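You operate a simulated robot arm through the tools that you are given. There is no shell and no other tool.

Carry out the task below with a simulated robot arm. There is one attempt and no reset: what you move stays moved.

TASK
Strap both coils and put the black lead in the drawer marked leads.
Fine: close both straps first; the other coil stays on the table; shut the drawer.

Only the result counts: the job must be done as asked and must still hold three seconds after the hand-in. Knocking over, shifting, dropping, spilling or breaking anything else fails it.

THE ROBOT
A 6-joint arm with a two-finger gripper, fixed in place. Base frame: the origin is on the floor under the middle of its stand, x ahead of it, y to its left, z up; the work surface is at about z = 60. Lengths are in cm, angles in degrees, forces in N, time in s.
It reaches about 141.7 cm from its shoulder. Its first joint turns from -166.0 to 166.0 degrees. Payload 3.43 kg.
Tool frame: the origin (TCP) lies between the finger pads and is the grasp point; the fingertips stand 2 cm ahead of it; z points along the fingers, y is the line along which they close. The gripper opens to 19 cm; its body begins 24.8 cm behind the TCP.
Orientation is that of the tool frame in the base frame, as a unit quaternion [w, x, y, z]. With the fingers straight down and closing along the base's y, the tool's x points along the base's -x, its y along +y and its z along -z.

THE INTERFACE
- The arm moves only by the tool move_arm. Its argument "series" is a list of rows, each a list of 7 numbers: the turn, a rotation vector about the tool's x, y, z in units of 45 degrees (1.0 is 45 degrees), then the shift along the tool's x, y, z in units of 300 mm (1.0 is 300 mm), then the opening, from 0 (shut) to 1 (fully open). In form: [[rx, ry, rz, dx, dy, dz, gripper], ...]. A call has 1 to 20 rows; each row is the pose to reach, as a shift and turn from the pose commanded when the call began, along the tool's axes at that moment. A call with a number of a shift or a turn outside -1 to 1 is refused whole. Rows are played at 5 a second. More than 5 cm and 8.6 degrees between two rows, or a gripper value outside its range, and nothing of the call is played. A pose out of reach is approached as far as the arm can. The call stops where the force on the tool passes 50 N (or 10 N more than at its start, if that is more) or the arm is blocked; 0.2 s more then pass. The fingers move at their own pace (about 15.3 cm/s each) and stop on an object; they squeeze with about 20 N. The grip force told is the motor's: it shows also when the fingers shut on nothing. Time passes only in rows, and 0.2 s behind the last, so rows that repeat a pose let the fingers close. It gives the time, the measured TCP pose, the force on the tool (base axes), the opening and the grip force at its end, in the units of the frame above (readings bear some noise), with the torque about the TCP (base axes, N m) and any sound that the robot's microphone picked up.
- Cameras (640 x 400 px; columns grow to the right, rows downward): "scene" is fixed at [22.07, 49.8, 138.28]; the picture's right is [-0.70, -0.72, 0.00], its down [-0.39, 0.37, -0.84] and it looks along [0.60, -0.59, -0.54] (base axes); focal length 334 px, centre (320, 200). "wrist" rides on the gripper at [7.1, -0.8, -28.8] in the tool frame; the picture's right is [0.12, 0.99, 0.00], its down [-0.96, 0.12, -0.25] and it looks along [-0.25, 0.03, 0.97] (tool axes); focal length 261 px, centre (320, 200). There is no depth. A picture from a camera that has moved, and an enlarged one, comes with that camera's place and axes in the base frame and with its lens.
- get_image(camera): a new picture of that camera. The clock stands still meanwhile.
- slide_trunk(by): moves the trunk up (or, below 0, down) by that many cm; the arm rides with it, the base frame stays. It gives what a move gives, with no picture.
- inspect(camera, box): a new picture of the part [left, top, right, bottom] of that camera's present view, enlarged. The clock stands still meanwhile.
- sign_off(): hands the job in; it is judged then, once.

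Places have to be worked out from the pictures, the camera data and where the tool is seen. Open the gripper and draw the arm clear of the work before you hand the job in, unless the task says otherwise.

The tools are called after "Request:" as a command line: name --pt "numbers of a row" for each row, then --argument value for the rest, lists and objects as JSON in quotes. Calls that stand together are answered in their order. move_arm: Moves the arm, as the interface text tells. Its arguments: {"type":"object","properties":{"series":{"type":"array"}},"required":["series"]} The other tools are called the same way: slide_trunk (by) moves the trunk up or down; get_image (camera) takes a picture; inspect (camera, box) takes an enlarged picture of a part of a camera's view; sign_off () hands the job in.

At the start:

```text
time_s: 0.0
eef_pos: [65.85, -49.87, 100.96]
orientation: [-0.001, 0.001, 1.0, 0.0]
ft_force: [-0.4, -0.2, 1.1]
ft_torque: [-0.01, 0.02, 0.0]
opening: 18.99
grip_force: 0.2
trunk travel left (down, up): [-20.0, 24.0]
```

scene: 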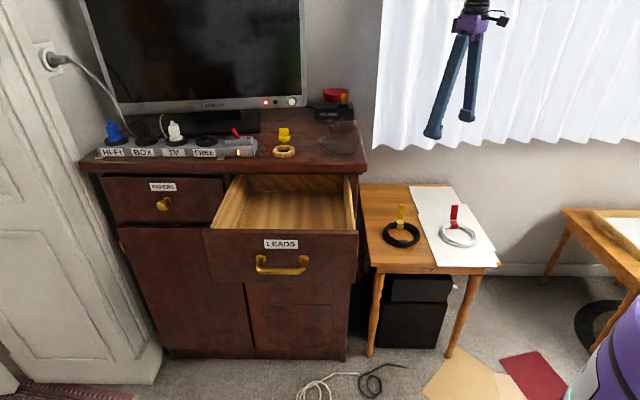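
wrist: 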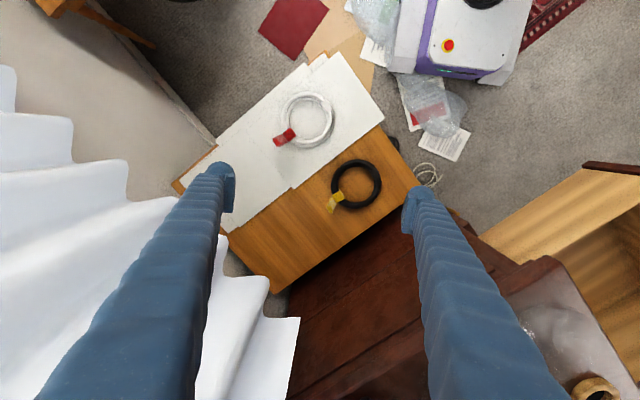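

I'll start by looking closely at the coils, the straps and the drawer in both cameras before moving anything.

Request:
inspect --camera "scene" --box '[360, 180, 510, 275]'

Request:
inspect --camera "wrist" --box '[250, 70, 430, 230]'

Request:
inspect --camera "scene" --box '[80, 80, 370, 300]'

```text
4.21 times, centred on (435, 228) of scene
camera zoom: at [22.07, 49.8, 138.28], right [-0.7, -0.72, 0.0], down [-0.39, 0.37, -0.84], along [0.6, -0.59, -0.54], focal length 1407 px, centre (-164, 84)
```

zoom: 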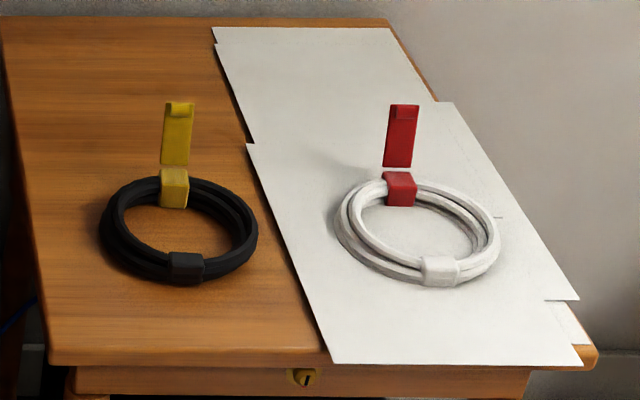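

```text
2.50 times, centred on (340, 150) of wrist
camera zoom: at [58.77, -50.57, 129.93], right [-0.12, 0.99, 0.0], down [0.96, 0.12, 0.25], along [0.24, 0.03, -0.97], focal length 652 px, centre (270, 325)
```

zoom: 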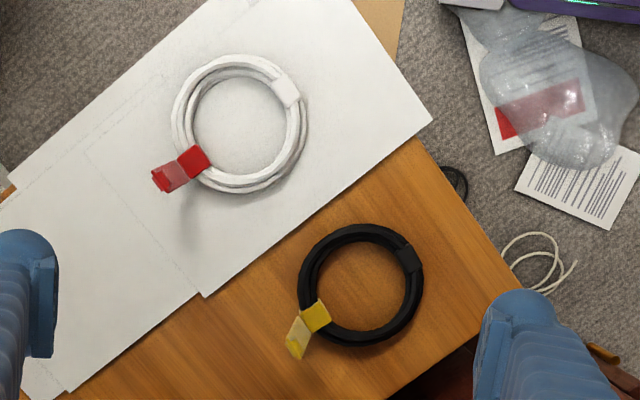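

```text
1.82 times, centred on (225, 190) of scene
camera zoom: at [22.07, 49.8, 138.28], right [-0.7, -0.72, 0.0], down [-0.39, 0.37, -0.84], along [0.6, -0.59, -0.54], focal length 607 px, centre (493, 218)
```

zoom: 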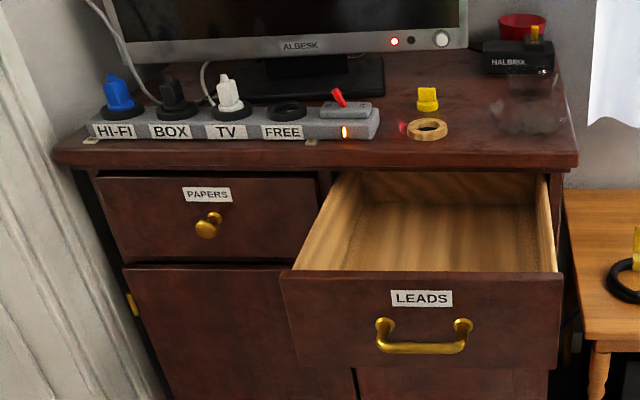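

Both coils sit on the side table near z≈61: black centre about (70, -40), white about (55, -54). Each has a strap flap leaning up and away from its ring on the wall side. I'll turn the tool 45° to line up with the room and come down to z≈80 between them for a closer look.

Request:
move_arm --pt "0 0 0.167 0.023 0.023 0.117 1" --pt "0 0 0.333 0.046 0.046 0.233 1" --pt "0 0 0.5 0.069 0.069 0.35 1" --pt "0 0 0.667 0.091 0.091 0.467 1" --pt "0 0 0.833 0.114 0.114 0.583 1" --pt "0 0 1.0 0.137 0.137 0.7 1" --pt "0 0 1.0 0.137 0.137 0.7 1"

Request:
get_image --camera "wrist"

Request:
get_image --camera "scene"

```text
time_s: 1.6
eef_pos: [61.71, -45.73, 80.13]
orientation: [0.0, 0.383, 0.924, 0.0]
ft_force: [-0.3, 0.6, 0.3]
ft_torque: [0.01, 0.02, 0.0]
opening: 18.98
grip_force: 0.1
trunk travel left (down, up): [-20.0, 24.0]
```

```text
taken
camera wrist: at [56.12, -41.19, 109.04], right [0.62, 0.79, 0.0], down [0.76, -0.6, 0.25], along [0.19, -0.15, -0.97], focal length 261 px, centre (320, 200)
```

wrist: 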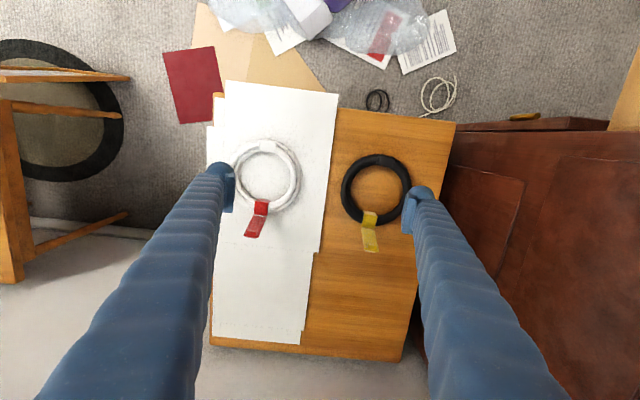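

```text
taken
```

scene: 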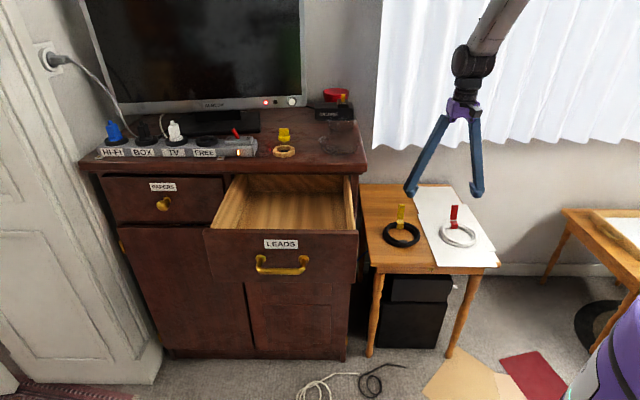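

The tool is now aligned with the room and nothing has been touched. I'll enlarge the two straps to see how they hinge and latch.

Request:
inspect --camera "wrist" --box '[230, 135, 310, 255]'

Request:
inspect --camera "wrist" --box '[330, 140, 420, 265]'

Request:
inspect --camera "scene" --box '[435, 198, 485, 252]'

Request:
inspect --camera "scene" --box '[378, 198, 428, 252]'

```text
3.33 times, centred on (270, 195) of wrist
camera zoom: at [56.12, -41.19, 109.04], right [0.62, 0.79, 0.0], down [0.76, -0.6, 0.25], along [0.19, -0.15, -0.97], focal length 869 px, centre (487, 217)
```

zoom: 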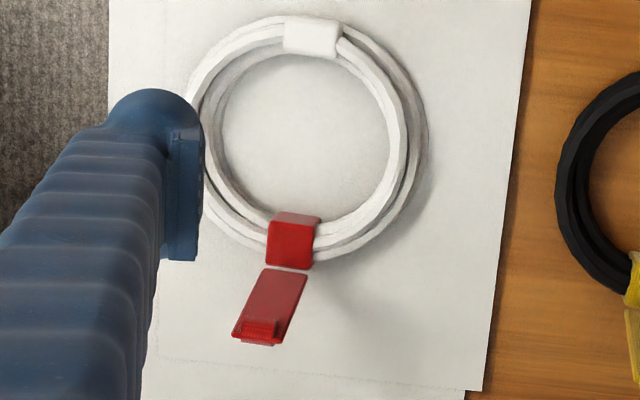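

```text
3.20 times, centred on (375, 202) of wrist
camera zoom: at [56.12, -41.19, 109.04], right [0.62, 0.79, 0.0], down [0.76, -0.6, 0.25], along [0.19, -0.15, -0.97], focal length 834 px, centre (144, 192)
```

zoom: 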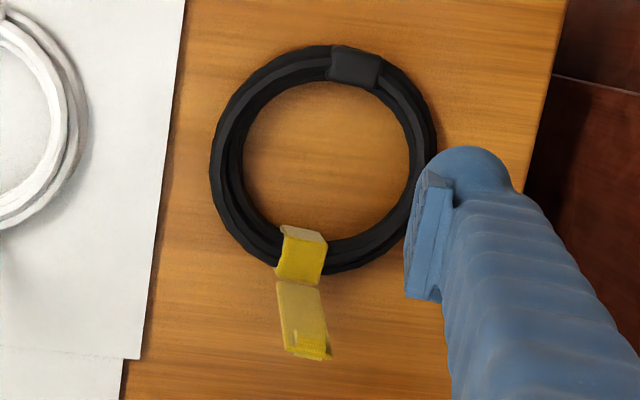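

```text
7.41 times, centred on (460, 225) of scene
camera zoom: at [22.07, 49.8, 138.28], right [-0.7, -0.72, 0.0], down [-0.39, 0.37, -0.84], along [0.6, -0.59, -0.54], focal length 2474 px, centre (-717, 15)
```

zoom: 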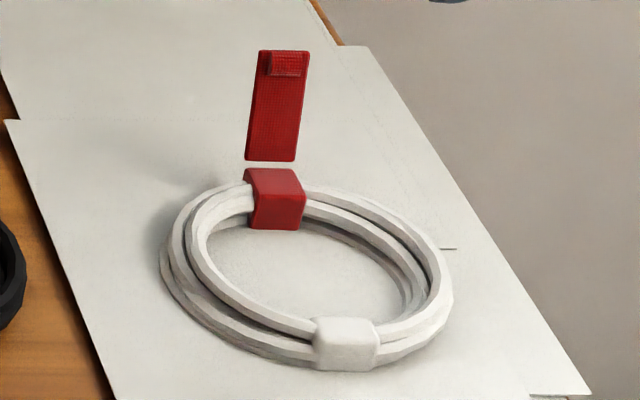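

```text
7.41 times, centred on (403, 225) of scene
camera zoom: at [22.07, 49.8, 138.28], right [-0.7, -0.72, 0.0], down [-0.39, 0.37, -0.84], along [0.6, -0.59, -0.54], focal length 2474 px, centre (-295, 15)
```

zoom: 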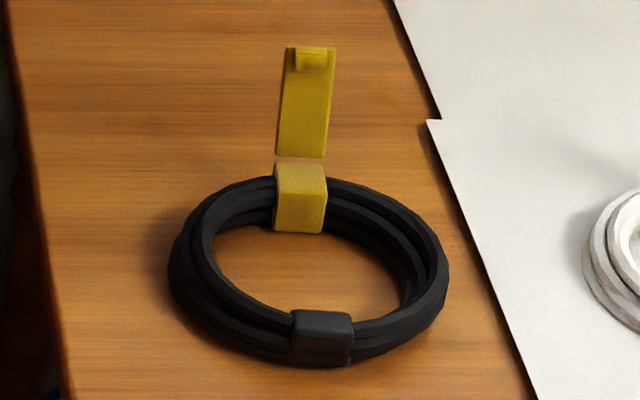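

The straps are flaps hinged on the outer top edge of each buckle block. For red I get hinge (f≈84.5, z≈63) and tip (f≈86.2, z≈68.7), where f is the wall-ward room axis (x−y)/√2. They fold inward over the block, so I'll shut the fingers up here and see how big the closed tip is.

Request:
move_arm --pt "0 0 0 0 0 0 0.5" --pt "0 0 0 0 0 0 0" --pt "0 0 0 0 0 0 0" --pt "0 0 0 0 0 0 0" --pt "0 0 0 0 0 0 0"

Request:
get_image --camera "wrist"

Request:
inspect --camera "scene" --box '[370, 80, 530, 260]'

```text
time_s: 2.8
eef_pos: [61.7, -45.6, 80.05]
orientation: [0.0, 0.383, 0.924, 0.001]
ft_force: [0.6, -1.0, -0.1]
ft_torque: [0.0, 0.0, 0.0]
opening: 0.01
grip_force: 19.6
trunk travel left (down, up): [-20.0, 24.0]
```

```text
taken
camera wrist: at [56.13, -41.19, 109.07], right [0.62, 0.79, 0.0], down [0.76, -0.6, 0.25], along [0.19, -0.15, -0.97], focal length 261 px, centre (320, 200)
```

wrist: 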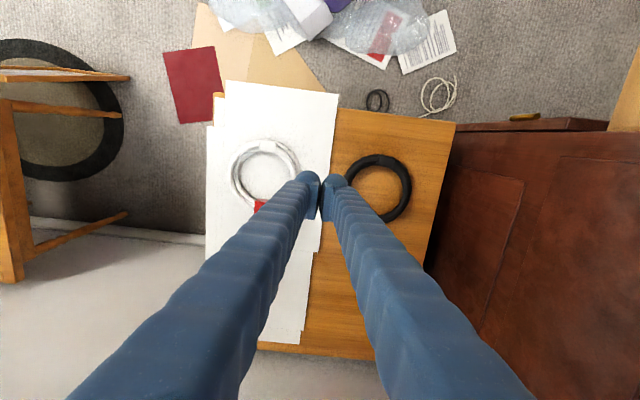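

```text
2.22 times, centred on (450, 170) of scene
camera zoom: at [22.07, 49.8, 138.28], right [-0.7, -0.72, 0.0], down [-0.39, 0.37, -0.84], along [0.6, -0.59, -0.54], focal length 742 px, centre (31, 267)
```

zoom: 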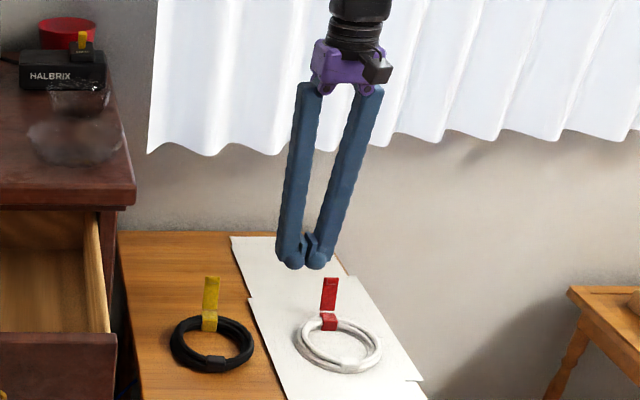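

The shut fingertips look thick, perhaps 4 cm each, so I'll enlarge them to get the shape and the clearances right.

Request:
inspect --camera "scene" --box '[420, 160, 480, 205]'

Request:
inspect --camera "wrist" --box '[270, 155, 370, 235]'

```text
8.89 times, centred on (450, 182) of scene
camera zoom: at [22.07, 49.8, 138.28], right [-0.7, -0.72, 0.0], down [-0.39, 0.37, -0.84], along [0.6, -0.59, -0.54], focal length 2969 px, centre (-836, 356)
```

zoom: 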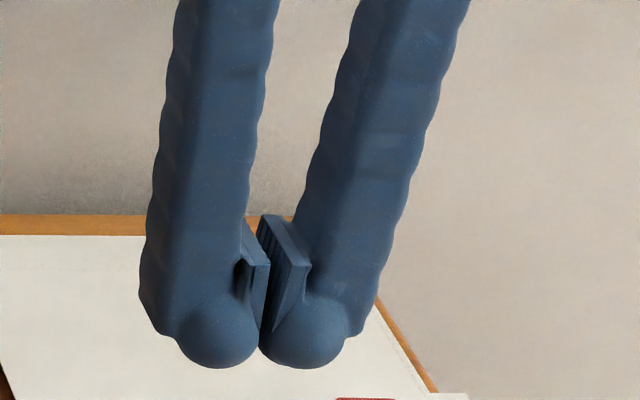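

```text
5.00 times, centred on (320, 195) of wrist
camera zoom: at [56.13, -41.19, 109.07], right [0.62, 0.79, 0.0], down [0.76, -0.6, 0.25], along [0.19, -0.15, -0.97], focal length 1303 px, centre (320, 225)
```

zoom: 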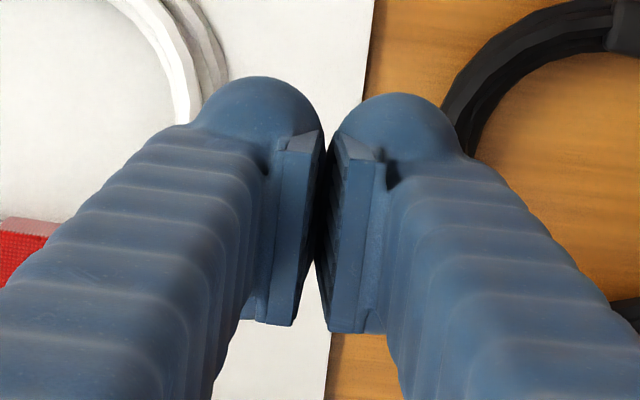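

Each fingertip is a ball about 3.2 cm across with roughly 4.5 cm wide pads, so shut they make a pusher about 6 cm wide. I'll move at z≈80 to behind the red flap (f≈91, r≈-1), still well clear of everything.

Request:
move_arm --pt "0 0 0 -0.1 -0.068 0 0" --pt "0 0 0 -0.2 -0.137 0 0" --pt "0 0 0 -0.3 -0.205 0 0" --pt "0 0 0 -0.4 -0.273 0 0" --pt "0 0 0 -0.503 -0.342 0 0" --pt "0 0 0 -0.503 -0.342 0 0"

Request:
get_image --camera "scene"

Request:
get_image --camera "wrist"

```text
time_s: 4.2
eef_pos: [65.27, -63.68, 80.16]
orientation: [-0.001, 0.383, 0.924, 0.0]
ft_force: [0.0, -0.3, 0.0]
ft_torque: [0.09, -0.03, -0.02]
opening: 0.0
grip_force: 20.7
trunk travel left (down, up): [-20.0, 24.0]
```

```text
taken
```

scene: 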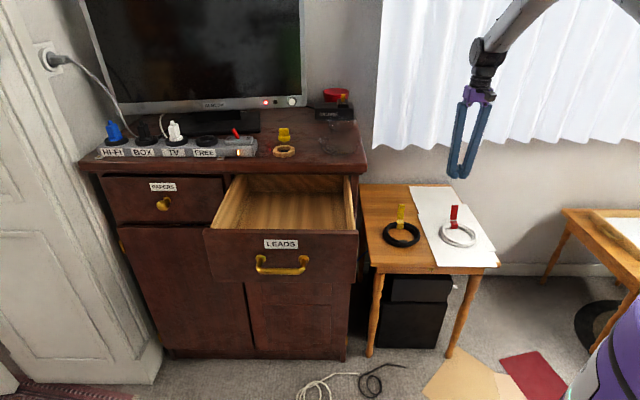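

```text
taken
camera wrist: at [59.68, -59.19, 109.07], right [0.62, 0.79, 0.0], down [0.76, -0.6, 0.25], along [0.19, -0.15, -0.97], focal length 261 px, centre (320, 200)
```

wrist: 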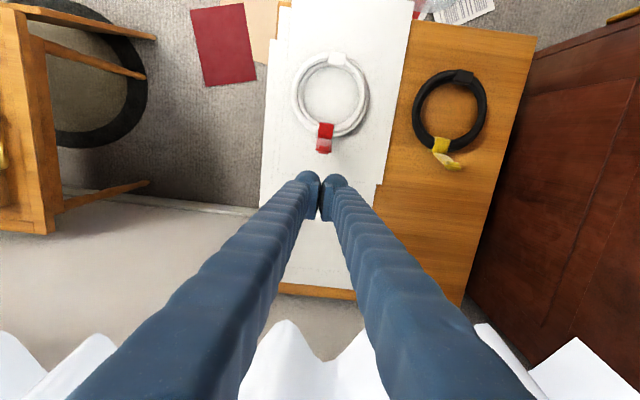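

The tool is right behind the red flap with the curtain still well back. I'll lower the tips to about z≈65.5, behind the flap and clear of it.

Request:
move_arm --pt "0 0 0 0 0 0.105 0" --pt "0 0 0 0 0 0.21 0" --pt "0 0 0 0 0 0.315 0" --pt "0 0 0 0 0 0.42 0" --pt "0 0 0 0 0 0.42 0"

Request:
inspect --camera "scene" --box '[420, 170, 500, 260]'

Request:
inspect --camera "wrist" --box '[250, 40, 400, 230]'

```text
time_s: 5.4
eef_pos: [65.19, -63.81, 67.37]
orientation: [0.001, 0.383, 0.924, -0.001]
ft_force: [-0.2, -0.8, -0.7]
ft_torque: [0.08, 0.0, -0.01]
opening: 0.01
grip_force: 20.0
trunk travel left (down, up): [-20.0, 24.0]
```

```text
4.44 times, centred on (460, 215) of scene
camera zoom: at [22.07, 49.8, 138.28], right [-0.7, -0.72, 0.0], down [-0.39, 0.37, -0.84], along [0.6, -0.59, -0.54], focal length 1485 px, centre (-302, 133)
```

zoom: 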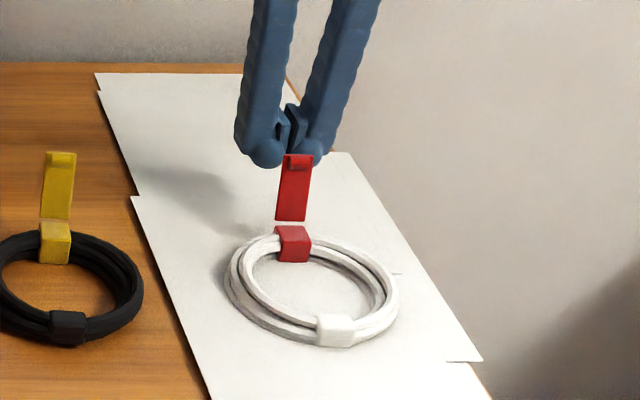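

```text
2.11 times, centred on (325, 135) of wrist
camera zoom: at [59.44, -59.37, 96.35], right [0.62, 0.79, 0.0], down [0.76, -0.6, 0.25], along [0.19, -0.15, -0.97], focal length 549 px, centre (310, 337)
```

zoom: 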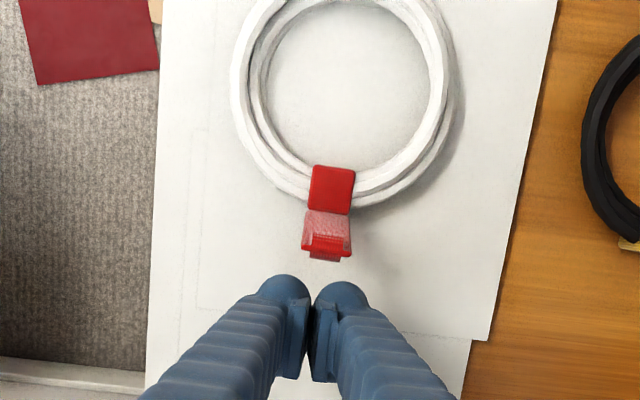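

The tips sit about 2.5 cm behind the red flap, centred to within 3 mm. I'll now push slowly toward the ring's middle until the flap is about upright, then check.

Request:
move_arm --pt "0 0 0 0.03 0.007 0 0" --pt "0 0 0 0.06 0.007 0 0" --pt "0 0 0 0.09 0.007 0 0" --pt "0 0 0 0.12 0.007 0 0" --pt "0 0 0 0.15 0.007 0 0" --pt "0 0 0 0.175 0.007 0 0"

Request:
inspect --camera "scene" --box '[420, 170, 500, 260]'

Request:
inspect --camera "wrist" --box '[250, 80, 400, 270]'

```text
time_s: 6.8
eef_pos: [61.61, -59.71, 67.46]
orientation: [-0.001, 0.383, 0.924, 0.0]
ft_force: [0.9, 0.4, -0.8]
ft_torque: [0.05, -0.02, 0.02]
opening: 0.01
grip_force: 19.7
trunk travel left (down, up): [-20.0, 24.0]
```

```text
4.44 times, centred on (460, 215) of scene
camera zoom: at [22.07, 49.8, 138.28], right [-0.7, -0.72, 0.0], down [-0.39, 0.37, -0.84], along [0.6, -0.59, -0.54], focal length 1485 px, centre (-302, 133)
```

zoom: 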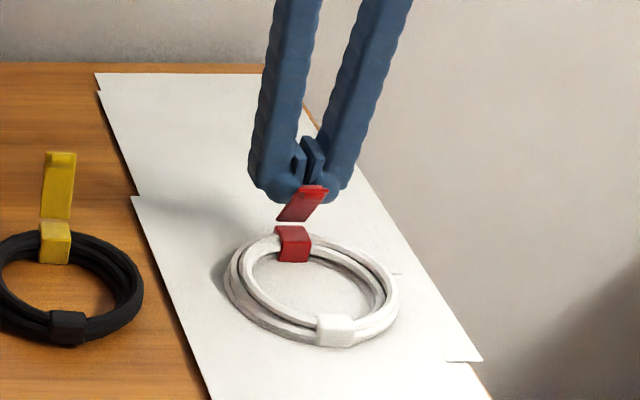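

```text
2.11 times, centred on (325, 175) of wrist
camera zoom: at [55.91, -55.33, 96.39], right [0.62, 0.79, 0.0], down [0.76, -0.6, 0.25], along [0.19, -0.15, -0.97], focal length 549 px, centre (310, 253)
```

zoom: 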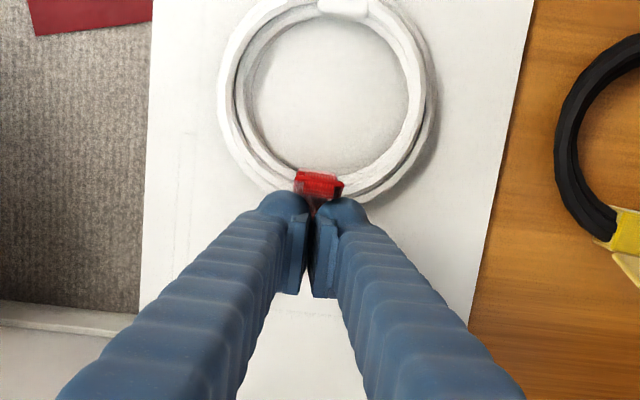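

The flap is folding inward freely and the ring hasn't moved. I'll keep pushing and start descending so the flap stays trapped under the tips.

Request:
move_arm --pt "0 0 0 0.03 0 0.0 0" --pt "0 0 0 0.06 0 0.01 0" --pt "0 0 0 0.09 0 0.025 0" --pt "0 0 0 0.11 0 0.04 0" --pt "0 0 0 0.12 0 0.055 0"

Request:
inspect --camera "scene" --box '[420, 170, 500, 260]'

Request:
inspect --camera "wrist" --box '[250, 80, 400, 270]'

```text
time_s: 8.0
eef_pos: [59.09, -57.14, 65.77]
orientation: [0.001, 0.383, 0.924, -0.001]
ft_force: [0.2, 0.2, -0.5]
ft_torque: [0.03, -0.02, 0.01]
opening: 0.01
grip_force: 19.9
trunk travel left (down, up): [-20.0, 24.0]
```

```text
4.44 times, centred on (460, 215) of scene
camera zoom: at [22.07, 49.8, 138.28], right [-0.7, -0.72, 0.0], down [-0.39, 0.37, -0.84], along [0.6, -0.59, -0.54], focal length 1485 px, centre (-302, 133)
```

zoom: 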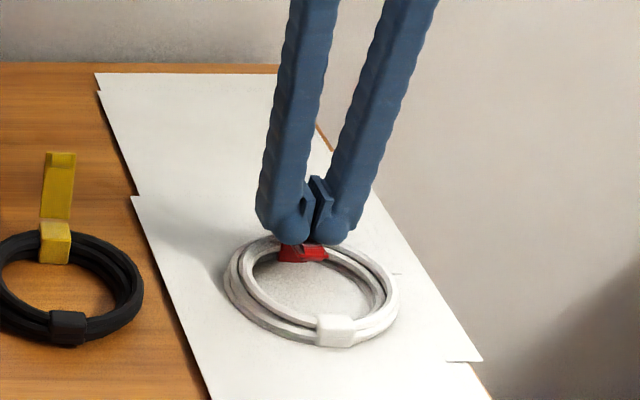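

```text
2.11 times, centred on (325, 175) of wrist
camera zoom: at [53.47, -52.77, 94.7], right [0.62, 0.79, 0.0], down [0.76, -0.6, 0.25], along [0.19, -0.15, -0.97], focal length 549 px, centre (310, 253)
```

zoom: 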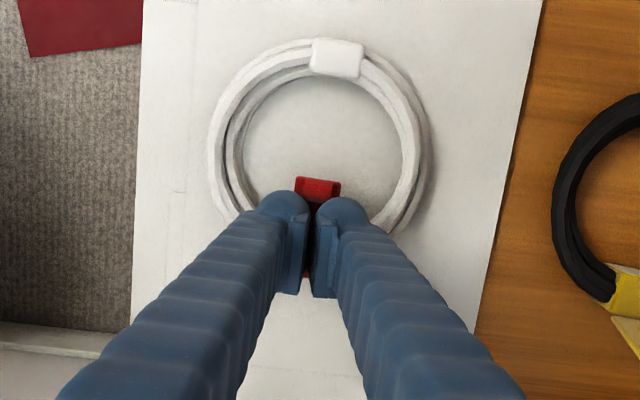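

The flap is nearly flat, with the tips about 0.7 cm above the block top and no load on the tool. Next I'll press straight down in small steps and watch for force and a click.

Request:
move_arm --pt "0 0 0 0 0 0.007 0" --pt "0 0 0 0 0 0.013 0" --pt "0 0 0 0 0 0.02 0" --pt "0 0 0 0 0 0.02 0"

Request:
inspect --camera "scene" --box '[440, 200, 490, 255]'

```text
time_s: 9.0
eef_pos: [59.11, -57.14, 65.23]
orientation: [0.0, 0.382, 0.924, 0.0]
ft_force: [-0.1, 3.1, 4.6]
ft_torque: [0.05, -0.01, -0.02]
opening: 0.6
grip_force: 20.4
trunk travel left (down, up): [-20.0, 24.0]
```

```text
7.27 times, centred on (465, 228) of scene
camera zoom: at [22.07, 49.8, 138.28], right [-0.7, -0.72, 0.0], down [-0.39, 0.37, -0.84], along [0.6, -0.59, -0.54], focal length 2430 px, centre (-734, 0)
```

zoom: 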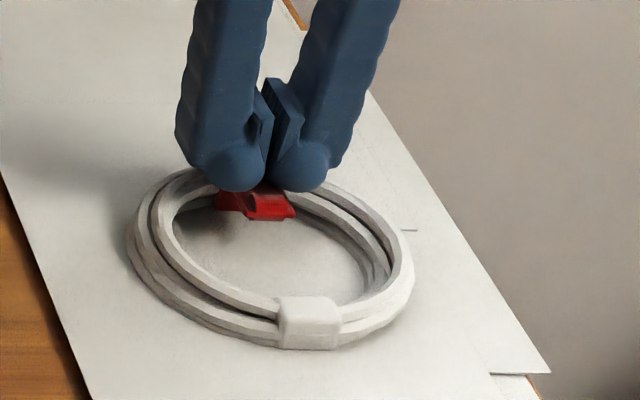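

The tips are wedging on the flap's edges (the opening grew to 0.6 cm), so pressing with both balls isn't clean. I'll lift a little, see whether the flap stays down, and then press with one fingertip centred on it.

Request:
move_arm --pt "0 0 0 0 0 -0.03 0" --pt "0 0 0 0 0 -0.06 0" --pt "0 0 0 0 0 -0.06 0"

Request:
inspect --camera "scene" --box '[440, 200, 490, 255]'

Request:
inspect --camera "wrist" --box '[260, 110, 380, 260]'

```text
time_s: 9.8
eef_pos: [59.0, -57.23, 67.03]
orientation: [0.0, 0.383, 0.924, 0.0]
ft_force: [-0.8, -0.2, 0.5]
ft_torque: [-0.02, -0.01, -0.02]
opening: 0.0
grip_force: 19.0
trunk travel left (down, up): [-20.0, 24.0]
```

```text
7.27 times, centred on (465, 228) of scene
camera zoom: at [22.07, 49.8, 138.28], right [-0.7, -0.72, 0.0], down [-0.39, 0.37, -0.84], along [0.6, -0.59, -0.54], focal length 2430 px, centre (-734, 0)
```

zoom: 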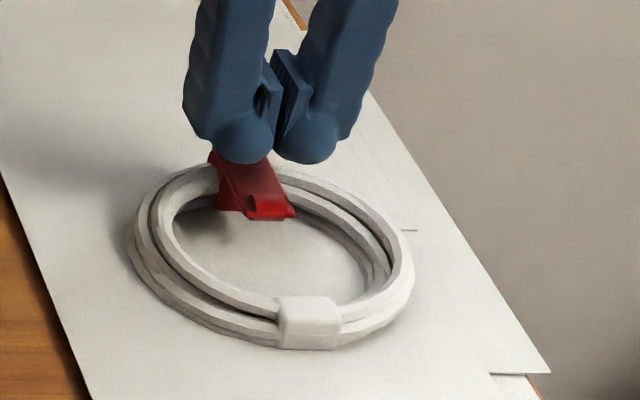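

```text
2.67 times, centred on (320, 185) of wrist
camera zoom: at [53.42, -52.76, 95.92], right [0.62, 0.79, 0.0], down [0.76, -0.6, 0.25], along [0.19, -0.15, -0.97], focal length 695 px, centre (320, 240)
```

zoom: 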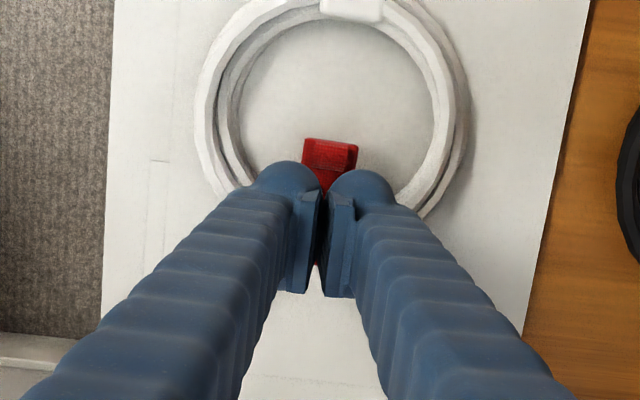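

The flap stays folded flat at z≈63, but I heard no click, so it may not be latched. I'll shift sideways 1.6 cm and forward 1 cm so one ball sits over the flap's middle, then press in small steps.

Request:
move_arm --pt "0 0 0 0.02 -0.026 0 0" --pt "0 0 0 0.033 -0.052 0 0" --pt "0 0 0 0.033 -0.052 0.03 0" --pt "0 0 0 0.033 -0.052 0.05 0" --pt "0 0 0 0.033 -0.052 0.06 0" --pt "0 0 0 0.033 -0.052 0.065 0" --pt "0 0 0 0.033 -0.052 0.065 0"

Request:
inspect --camera "scene" --box '[440, 200, 490, 255]'

Request:
inspect --camera "wrist" --box '[260, 110, 380, 260]'

```text
time_s: 11.6
eef_pos: [57.51, -57.88, 65.3]
orientation: [0.002, 0.383, 0.924, -0.002]
ft_force: [0.7, -3.5, 8.4]
ft_torque: [0.07, -0.05, -0.01]
opening: 0.0
grip_force: 20.1
trunk travel left (down, up): [-20.0, 24.0]
stopped in row 7: the force on the tool passed its limit at 51 N (the readings are from after the stop); the commanded pose is now the measured one
```

```text
7.27 times, centred on (465, 228) of scene
camera zoom: at [22.07, 49.8, 138.28], right [-0.7, -0.72, 0.0], down [-0.39, 0.37, -0.84], along [0.6, -0.59, -0.54], focal length 2430 px, centre (-734, 0)
```

zoom: 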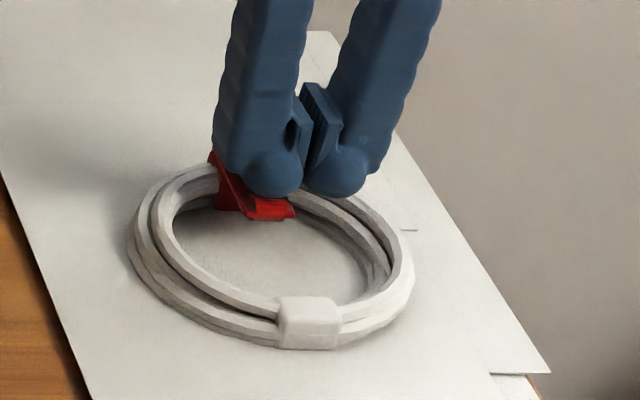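

```text
2.67 times, centred on (320, 185) of wrist
camera zoom: at [51.69, -53.28, 94.3], right [0.62, 0.79, 0.0], down [0.76, -0.6, 0.25], along [0.2, -0.16, -0.97], focal length 695 px, centre (320, 240)
```

zoom: 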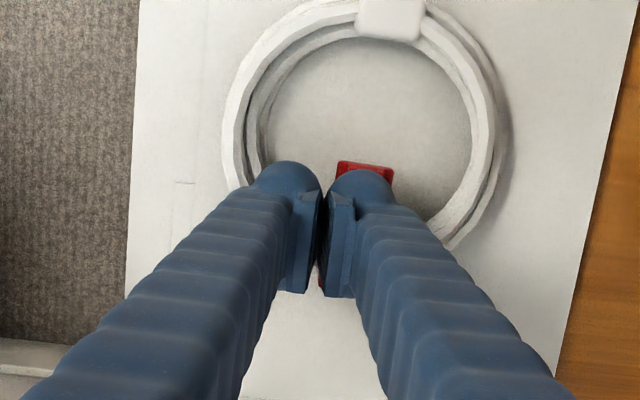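

The press reached the 51 N limit with the tip at z≈63.3, so the flap is hard against the block. I'll lift clear to z≈80 and check that it stays shut and that the coil hasn't moved.

Request:
move_arm --pt "0 0 0 0 0 -0.05 0" --pt "0 0 0 0 0 -0.15 0" --pt "0 0 0 0 0 -0.3 0" --pt "0 0 0 0 0 -0.45 0" --pt "0 0 0 0 0 -0.5 0"

Request:
inspect --camera "scene" --box '[440, 200, 490, 255]'

Request:
get_image --camera "wrist"

```text
time_s: 12.8
eef_pos: [57.33, -57.51, 80.46]
orientation: [0.001, 0.383, 0.924, 0.0]
ft_force: [0.1, 0.3, 0.2]
ft_torque: [-0.09, 0.02, 0.01]
opening: 0.0
grip_force: 19.9
trunk travel left (down, up): [-20.0, 24.0]
```

```text
7.27 times, centred on (465, 228) of scene
camera zoom: at [22.07, 49.8, 138.28], right [-0.7, -0.72, 0.0], down [-0.39, 0.37, -0.84], along [0.6, -0.59, -0.54], focal length 2430 px, centre (-734, 0)
```

zoom: 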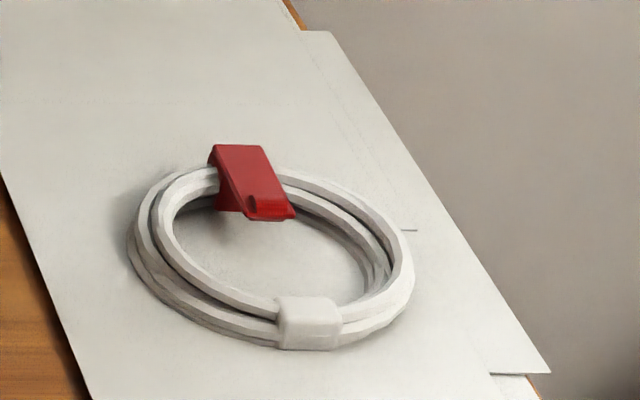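

```text
taken
camera wrist: at [51.61, -53.12, 109.39], right [0.62, 0.79, 0.0], down [0.76, -0.6, 0.25], along [0.2, -0.15, -0.97], focal length 261 px, centre (320, 200)
```

wrist: 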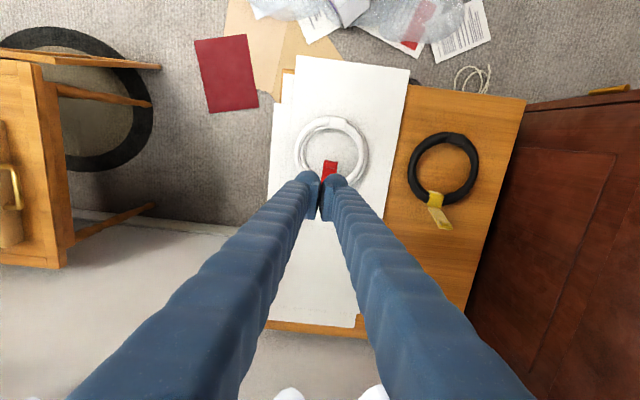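

The red strap lies flat over its block and the white coil is exactly where it was. The yellow flap has the same layout (hinge f≈84.7, r≈-21.5, z≈63; tip f≈86.6, z≈68.5), so I'll cross to f≈91.2, r≈-21.4 at z≈80 and then lower behind it.

Request:
move_arm --pt "0 0 0 -0.055 0.12 0 0" --pt "0 0 0 -0.111 0.239 0 0" --pt "0 0 0 -0.167 0.359 0 0" --pt "0 0 0 -0.222 0.478 0 0" --pt "0 0 0 -0.278 0.598 0 0" --pt "0 0 0 -0.333 0.717 0 0" --pt "0 0 0 -0.333 0.717 0.11 0" --pt "0 0 0 -0.333 0.717 0.22 0" --pt "0 0 0 -0.333 0.717 0.33 0" --pt "0 0 0 -0.333 0.717 0.435 0" --pt "0 0 0 -0.333 0.717 0.435 0"

Request:
inspect --camera "scene" --box '[360, 170, 440, 260]'

Request:
inspect --camera "wrist" --box '[250, 40, 400, 230]'

```text
time_s: 15.2
eef_pos: [79.85, -49.72, 67.06]
orientation: [-0.001, 0.383, 0.924, 0.0]
ft_force: [0.1, -0.2, 0.6]
ft_torque: [0.04, 0.02, 0.01]
opening: 0.02
grip_force: 20.0
trunk travel left (down, up): [-20.0, 24.0]
```

```text
4.44 times, centred on (400, 215) of scene
camera zoom: at [22.07, 49.8, 138.28], right [-0.7, -0.72, 0.0], down [-0.39, 0.37, -0.84], along [0.6, -0.59, -0.54], focal length 1485 px, centre (-36, 133)
```

zoom: 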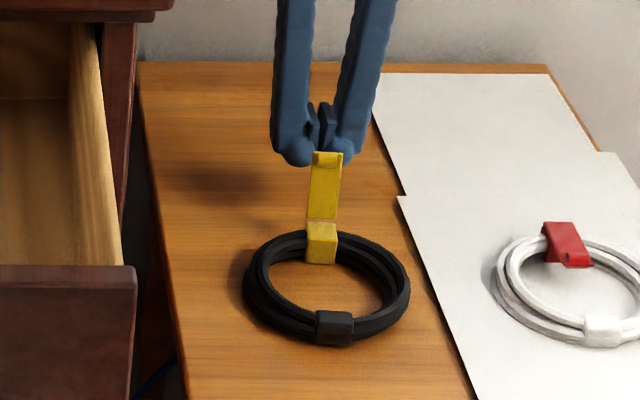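

```text
2.11 times, centred on (325, 135) of wrist
camera zoom: at [74.08, -45.18, 96.05], right [0.62, 0.79, 0.0], down [0.76, -0.6, 0.25], along [0.2, -0.15, -0.97], focal length 549 px, centre (310, 337)
```

zoom: 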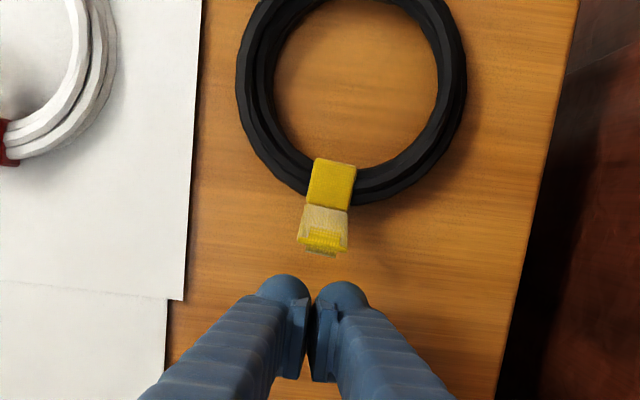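

Lined up behind the yellow flap (tool at f≈91.6, r≈-21.3). I'll use the same sweep as for the red one: push inward, then descend slightly while finishing the fold.

Request:
move_arm --pt "0 0 0 0.035 0 -0.01 0" --pt "0 0 0 0.07 0 -0.013 0" --pt "0 0 0 0.105 0 -0.013 0" --pt "0 0 0 0.14 0 -0.013 0" --pt "0 0 0 0.17 0 -0.013 0" --pt "0 0 0 0.195 0 -0.013 0" --pt "0 0 0 0.225 0 -0.012 0" --pt "0 0 0 0.255 0 -0.003 0" --pt "0 0 0 0.285 0 0.012 0" --pt "0 0 0 0.305 0 0.026 0" --pt "0 0 0 0.315 0 0.04 0"

Request:
inspect --camera "scene" --box '[360, 170, 440, 260]'

Request:
inspect --camera "wrist" --box '[250, 80, 400, 270]'

```text
time_s: 17.6
eef_pos: [72.84, -42.93, 65.84]
orientation: [0.002, 0.383, 0.924, -0.001]
ft_force: [0.4, 0.0, -0.5]
ft_torque: [-0.01, -0.04, -0.01]
opening: 0.0
grip_force: 20.4
trunk travel left (down, up): [-20.0, 24.0]
```

```text
4.44 times, centred on (400, 215) of scene
camera zoom: at [22.07, 49.8, 138.28], right [-0.7, -0.72, 0.0], down [-0.39, 0.37, -0.84], along [0.6, -0.59, -0.54], focal length 1485 px, centre (-36, 133)
```

zoom: 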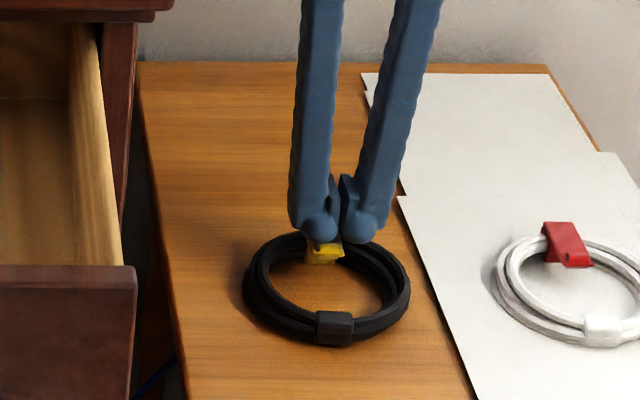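

```text
2.11 times, centred on (325, 175) of wrist
camera zoom: at [67.22, -38.43, 94.87], right [0.62, 0.79, 0.0], down [0.76, -0.6, 0.25], along [0.2, -0.15, -0.97], focal length 549 px, centre (310, 253)
```

zoom: 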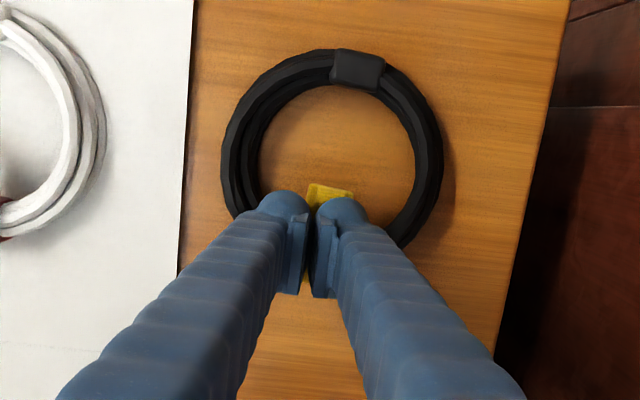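

The yellow flap is folded too and the black ring hasn't moved. I'll lift slightly, move one fingertip over the flap's middle and press it home slowly.

Request:
move_arm --pt "0 0 0 0 0 -0.04 0" --pt "0 0 0 0.015 -0.016 -0.04 0" --pt "0 0 0 0.03 -0.032 -0.04 0" --pt "0 0 0 0.03 -0.032 -0.015 0" --pt "0 0 0 0.03 -0.032 0.005 0" --pt "0 0 0 0.03 -0.032 0.012 0" --pt "0 0 0 0.03 -0.032 0.018 0" --pt "0 0 0 0.03 -0.032 0.022 0" --pt "0 0 0 0.03 -0.032 0.026 0" --pt "0 0 0 0.03 -0.032 0.026 0"

Request:
inspect --camera "scene" --box '[375, 200, 425, 255]'

```text
time_s: 19.8
eef_pos: [71.63, -42.89, 65.5]
orientation: [0.002, 0.383, 0.924, -0.002]
ft_force: [-2.6, 2.7, 43.2]
ft_torque: [0.93, 0.14, 0.04]
opening: 0.0
grip_force: 20.1
trunk travel left (down, up): [-20.0, 24.0]
```

```text
7.27 times, centred on (400, 228) of scene
camera zoom: at [22.07, 49.8, 138.28], right [-0.7, -0.72, 0.0], down [-0.39, 0.37, -0.84], along [0.6, -0.59, -0.54], focal length 2430 px, centre (-262, 0)
```

zoom: 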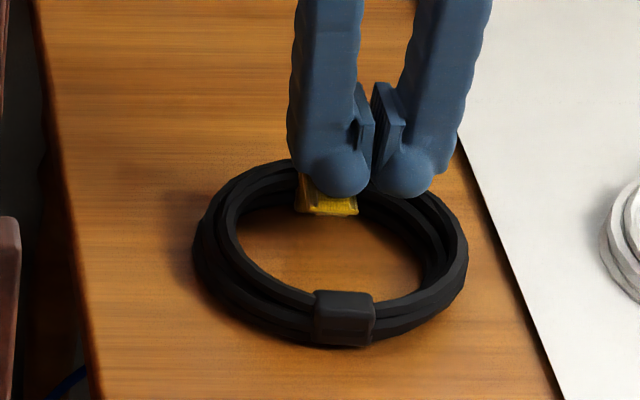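

The flap took a steady 43 N against its block. I'll lift to z≈80 and check the yellow strap from both cameras.

Request:
move_arm --pt "0 0 0 0 0 -0.05 0" --pt "0 0 0 0 0 -0.15 0" --pt "0 0 0 0 0 -0.3 0" --pt "0 0 0 0 0 -0.45 0" --pt "0 0 0 0 0 -0.5 0" --pt "0 0 0 0 0 -0.5 0"

Request:
inspect --camera "scene" --box '[375, 195, 485, 255]'

Request:
inspect --camera "scene" --box '[375, 200, 425, 255]'

Request:
get_image --camera "wrist"

```text
time_s: 21.2
eef_pos: [71.58, -42.98, 80.18]
orientation: [0.001, 0.383, 0.924, 0.0]
ft_force: [0.3, 1.2, 0.1]
ft_torque: [0.01, 0.0, -0.01]
opening: 0.0
grip_force: 20.6
trunk travel left (down, up): [-20.0, 24.0]
```

```text
5.82 times, centred on (430, 225) of scene
camera zoom: at [22.07, 49.8, 138.28], right [-0.7, -0.72, 0.0], down [-0.39, 0.37, -0.84], along [0.6, -0.59, -0.54], focal length 1944 px, centre (-320, 54)
```

zoom: 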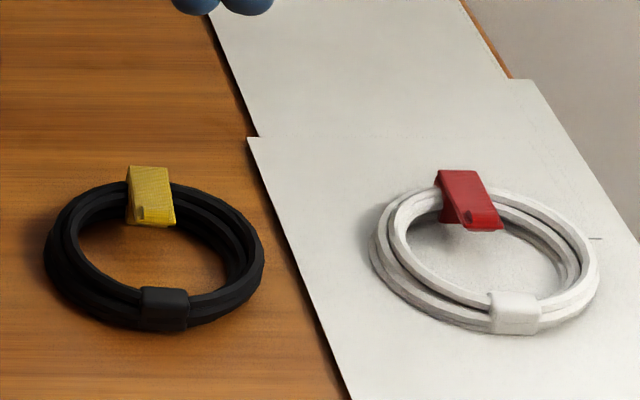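

```text
7.27 times, centred on (400, 228) of scene
camera zoom: at [22.07, 49.8, 138.28], right [-0.7, -0.72, 0.0], down [-0.39, 0.37, -0.84], along [0.6, -0.59, -0.54], focal length 2430 px, centre (-262, 0)
```

zoom: 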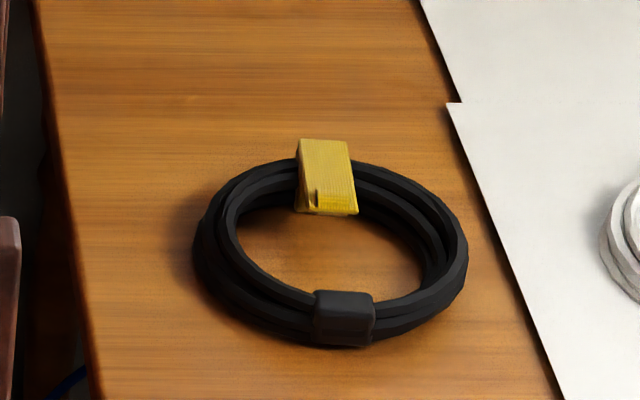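

```text
taken
camera wrist: at [65.88, -38.48, 109.08], right [0.62, 0.79, 0.0], down [0.76, -0.6, 0.25], along [0.19, -0.15, -0.97], focal length 261 px, centre (320, 200)
```

wrist: 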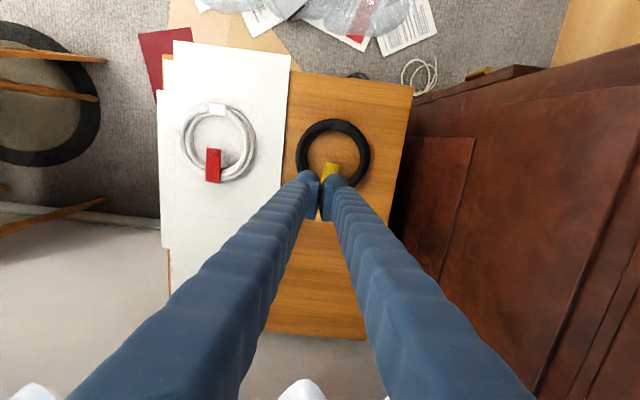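

Both straps look folded. I'll enlarge each one further to make sure neither is standing proud of its block.

Request:
inspect --camera "scene" --box '[447, 212, 467, 230]'

Request:
inspect --camera "scene" --box '[392, 212, 412, 230]'

Request:
inspect --camera "wrist" --box '[190, 130, 240, 195]'

```text
16.00 times, centred on (457, 221) of scene
camera zoom: at [22.07, 49.8, 138.28], right [-0.7, -0.72, 0.0], down [-0.39, 0.37, -0.84], along [0.6, -0.59, -0.54], focal length 5345 px, centre (-1872, -136)
```

zoom: 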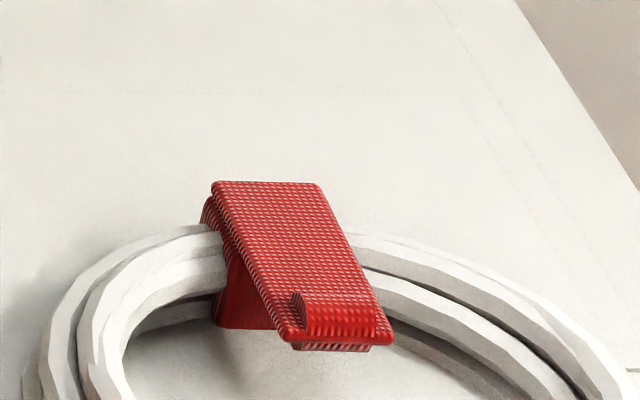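

```text
16.00 times, centred on (402, 221) of scene
camera zoom: at [22.07, 49.8, 138.28], right [-0.7, -0.72, 0.0], down [-0.39, 0.37, -0.84], along [0.6, -0.59, -0.54], focal length 5345 px, centre (-992, -136)
```

zoom: 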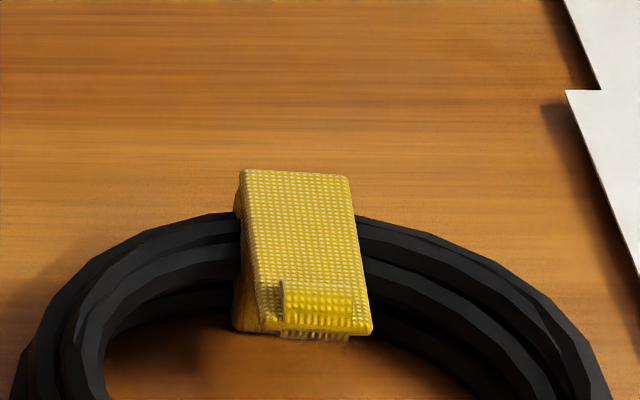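

```text
6.15 times, centred on (215, 162) of wrist
camera zoom: at [65.88, -38.48, 109.08], right [0.62, 0.79, 0.0], down [0.76, -0.6, 0.25], along [0.19, -0.15, -0.97], focal length 1604 px, centre (966, 431)
```

zoom: 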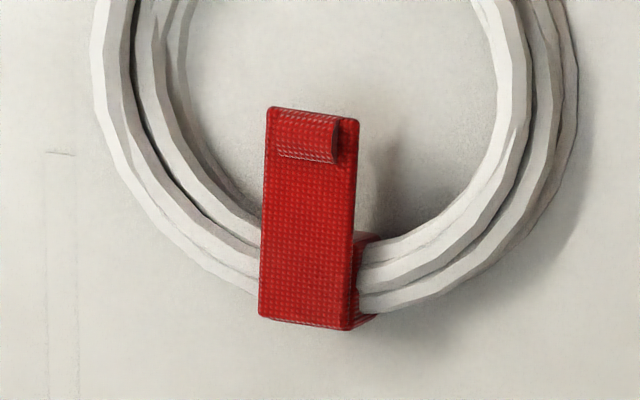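

Working the geometry from these views, both flap tips come out at the same height as their hinges (z≈62.9), so both straps lie flat. The black coil's centre is about f≈77.1, r≈-22.2 with outer diameter ≈13.9 cm; I'll centre over it and open to about 16.5 cm.

Request:
move_arm --pt "0 0 0 0.065 0.033 0 0.3" --pt "0 0 0 0.13 0.067 0 0.6" --pt "0 0 0 0.13 0.067 0 0.87" --pt "0 0 0 0.13 0.067 0 0.87" --pt "0 0 0 0.13 0.067 0 0.87"

Request:
get_image --camera "wrist"

Request:
inspect --camera "scene" --box '[350, 120, 470, 260]'

```text
time_s: 22.4
eef_pos: [70.08, -38.9, 80.08]
orientation: [0.0, 0.382, 0.924, -0.001]
ft_force: [-0.1, -0.1, -0.1]
ft_torque: [0.0, -0.01, 0.02]
opening: 16.52
grip_force: 0.0
trunk travel left (down, up): [-20.0, 24.0]
```

```text
taken
camera wrist: at [64.47, -34.42, 109.06], right [0.62, 0.79, 0.0], down [0.76, -0.6, 0.25], along [0.2, -0.15, -0.97], focal length 261 px, centre (320, 200)
```

wrist: 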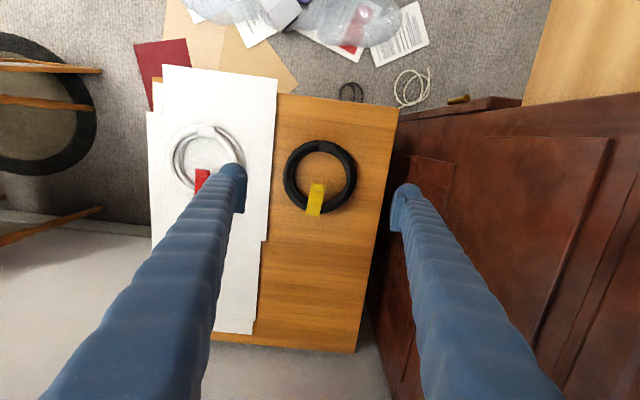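

```text
2.86 times, centred on (410, 190) of scene
camera zoom: at [22.07, 49.8, 138.28], right [-0.7, -0.72, 0.0], down [-0.39, 0.37, -0.84], along [0.6, -0.59, -0.54], focal length 954 px, centre (63, 229)
```

zoom: 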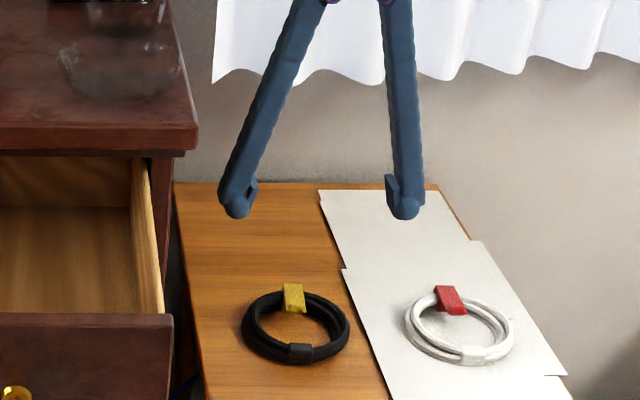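

I'll zoom in on the open fingertips to see where the pads sit relative to the ball ends, which decides how low I need to grip.

Request:
inspect --camera "scene" --box '[475, 170, 510, 205]'

Request:
inspect --camera "scene" --box '[415, 165, 505, 205]'

Request:
inspect --camera "wrist" --box '[200, 120, 440, 260]'

```text
11.43 times, centred on (492, 188) of scene
camera zoom: at [22.07, 49.8, 138.28], right [-0.7, -0.72, 0.0], down [-0.39, 0.37, -0.84], along [0.6, -0.59, -0.54], focal length 3818 px, centre (-1651, 343)
```

zoom: 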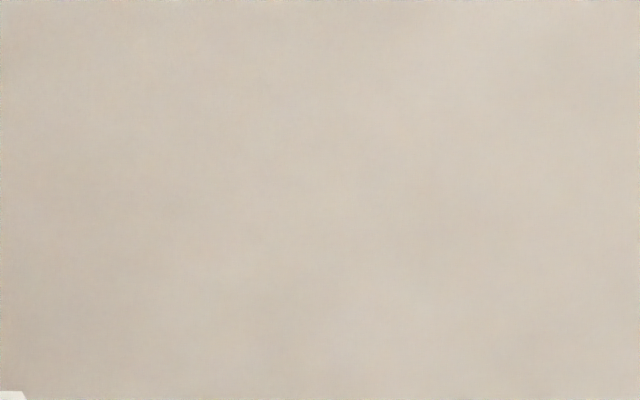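

```text
7.11 times, centred on (460, 185) of scene
camera zoom: at [22.07, 49.8, 138.28], right [-0.7, -0.72, 0.0], down [-0.39, 0.37, -0.84], along [0.6, -0.59, -0.54], focal length 2376 px, centre (-676, 307)
```

zoom: 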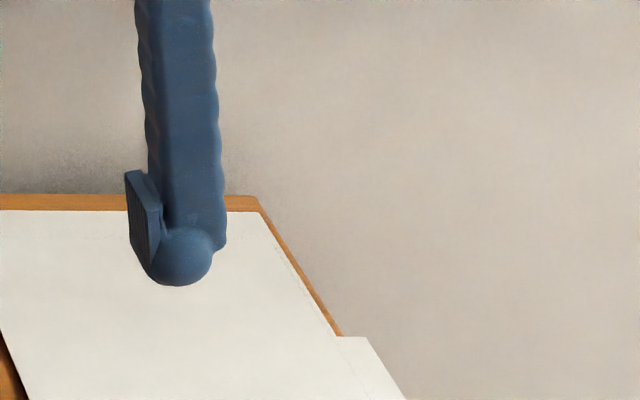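

```text
2.67 times, centred on (320, 190) of wrist
camera zoom: at [64.47, -34.42, 109.06], right [0.62, 0.79, 0.0], down [0.76, -0.6, 0.25], along [0.2, -0.15, -0.97], focal length 695 px, centre (320, 227)
```

zoom: 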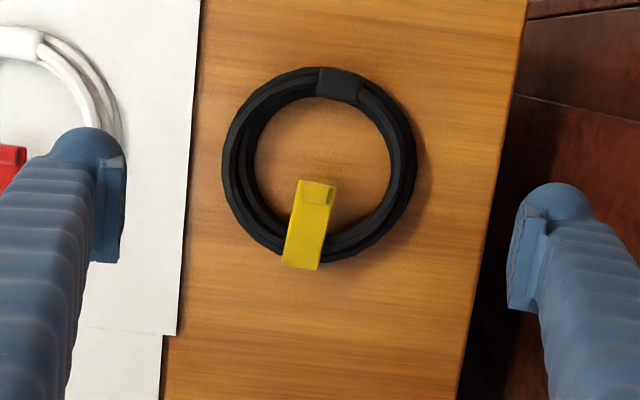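

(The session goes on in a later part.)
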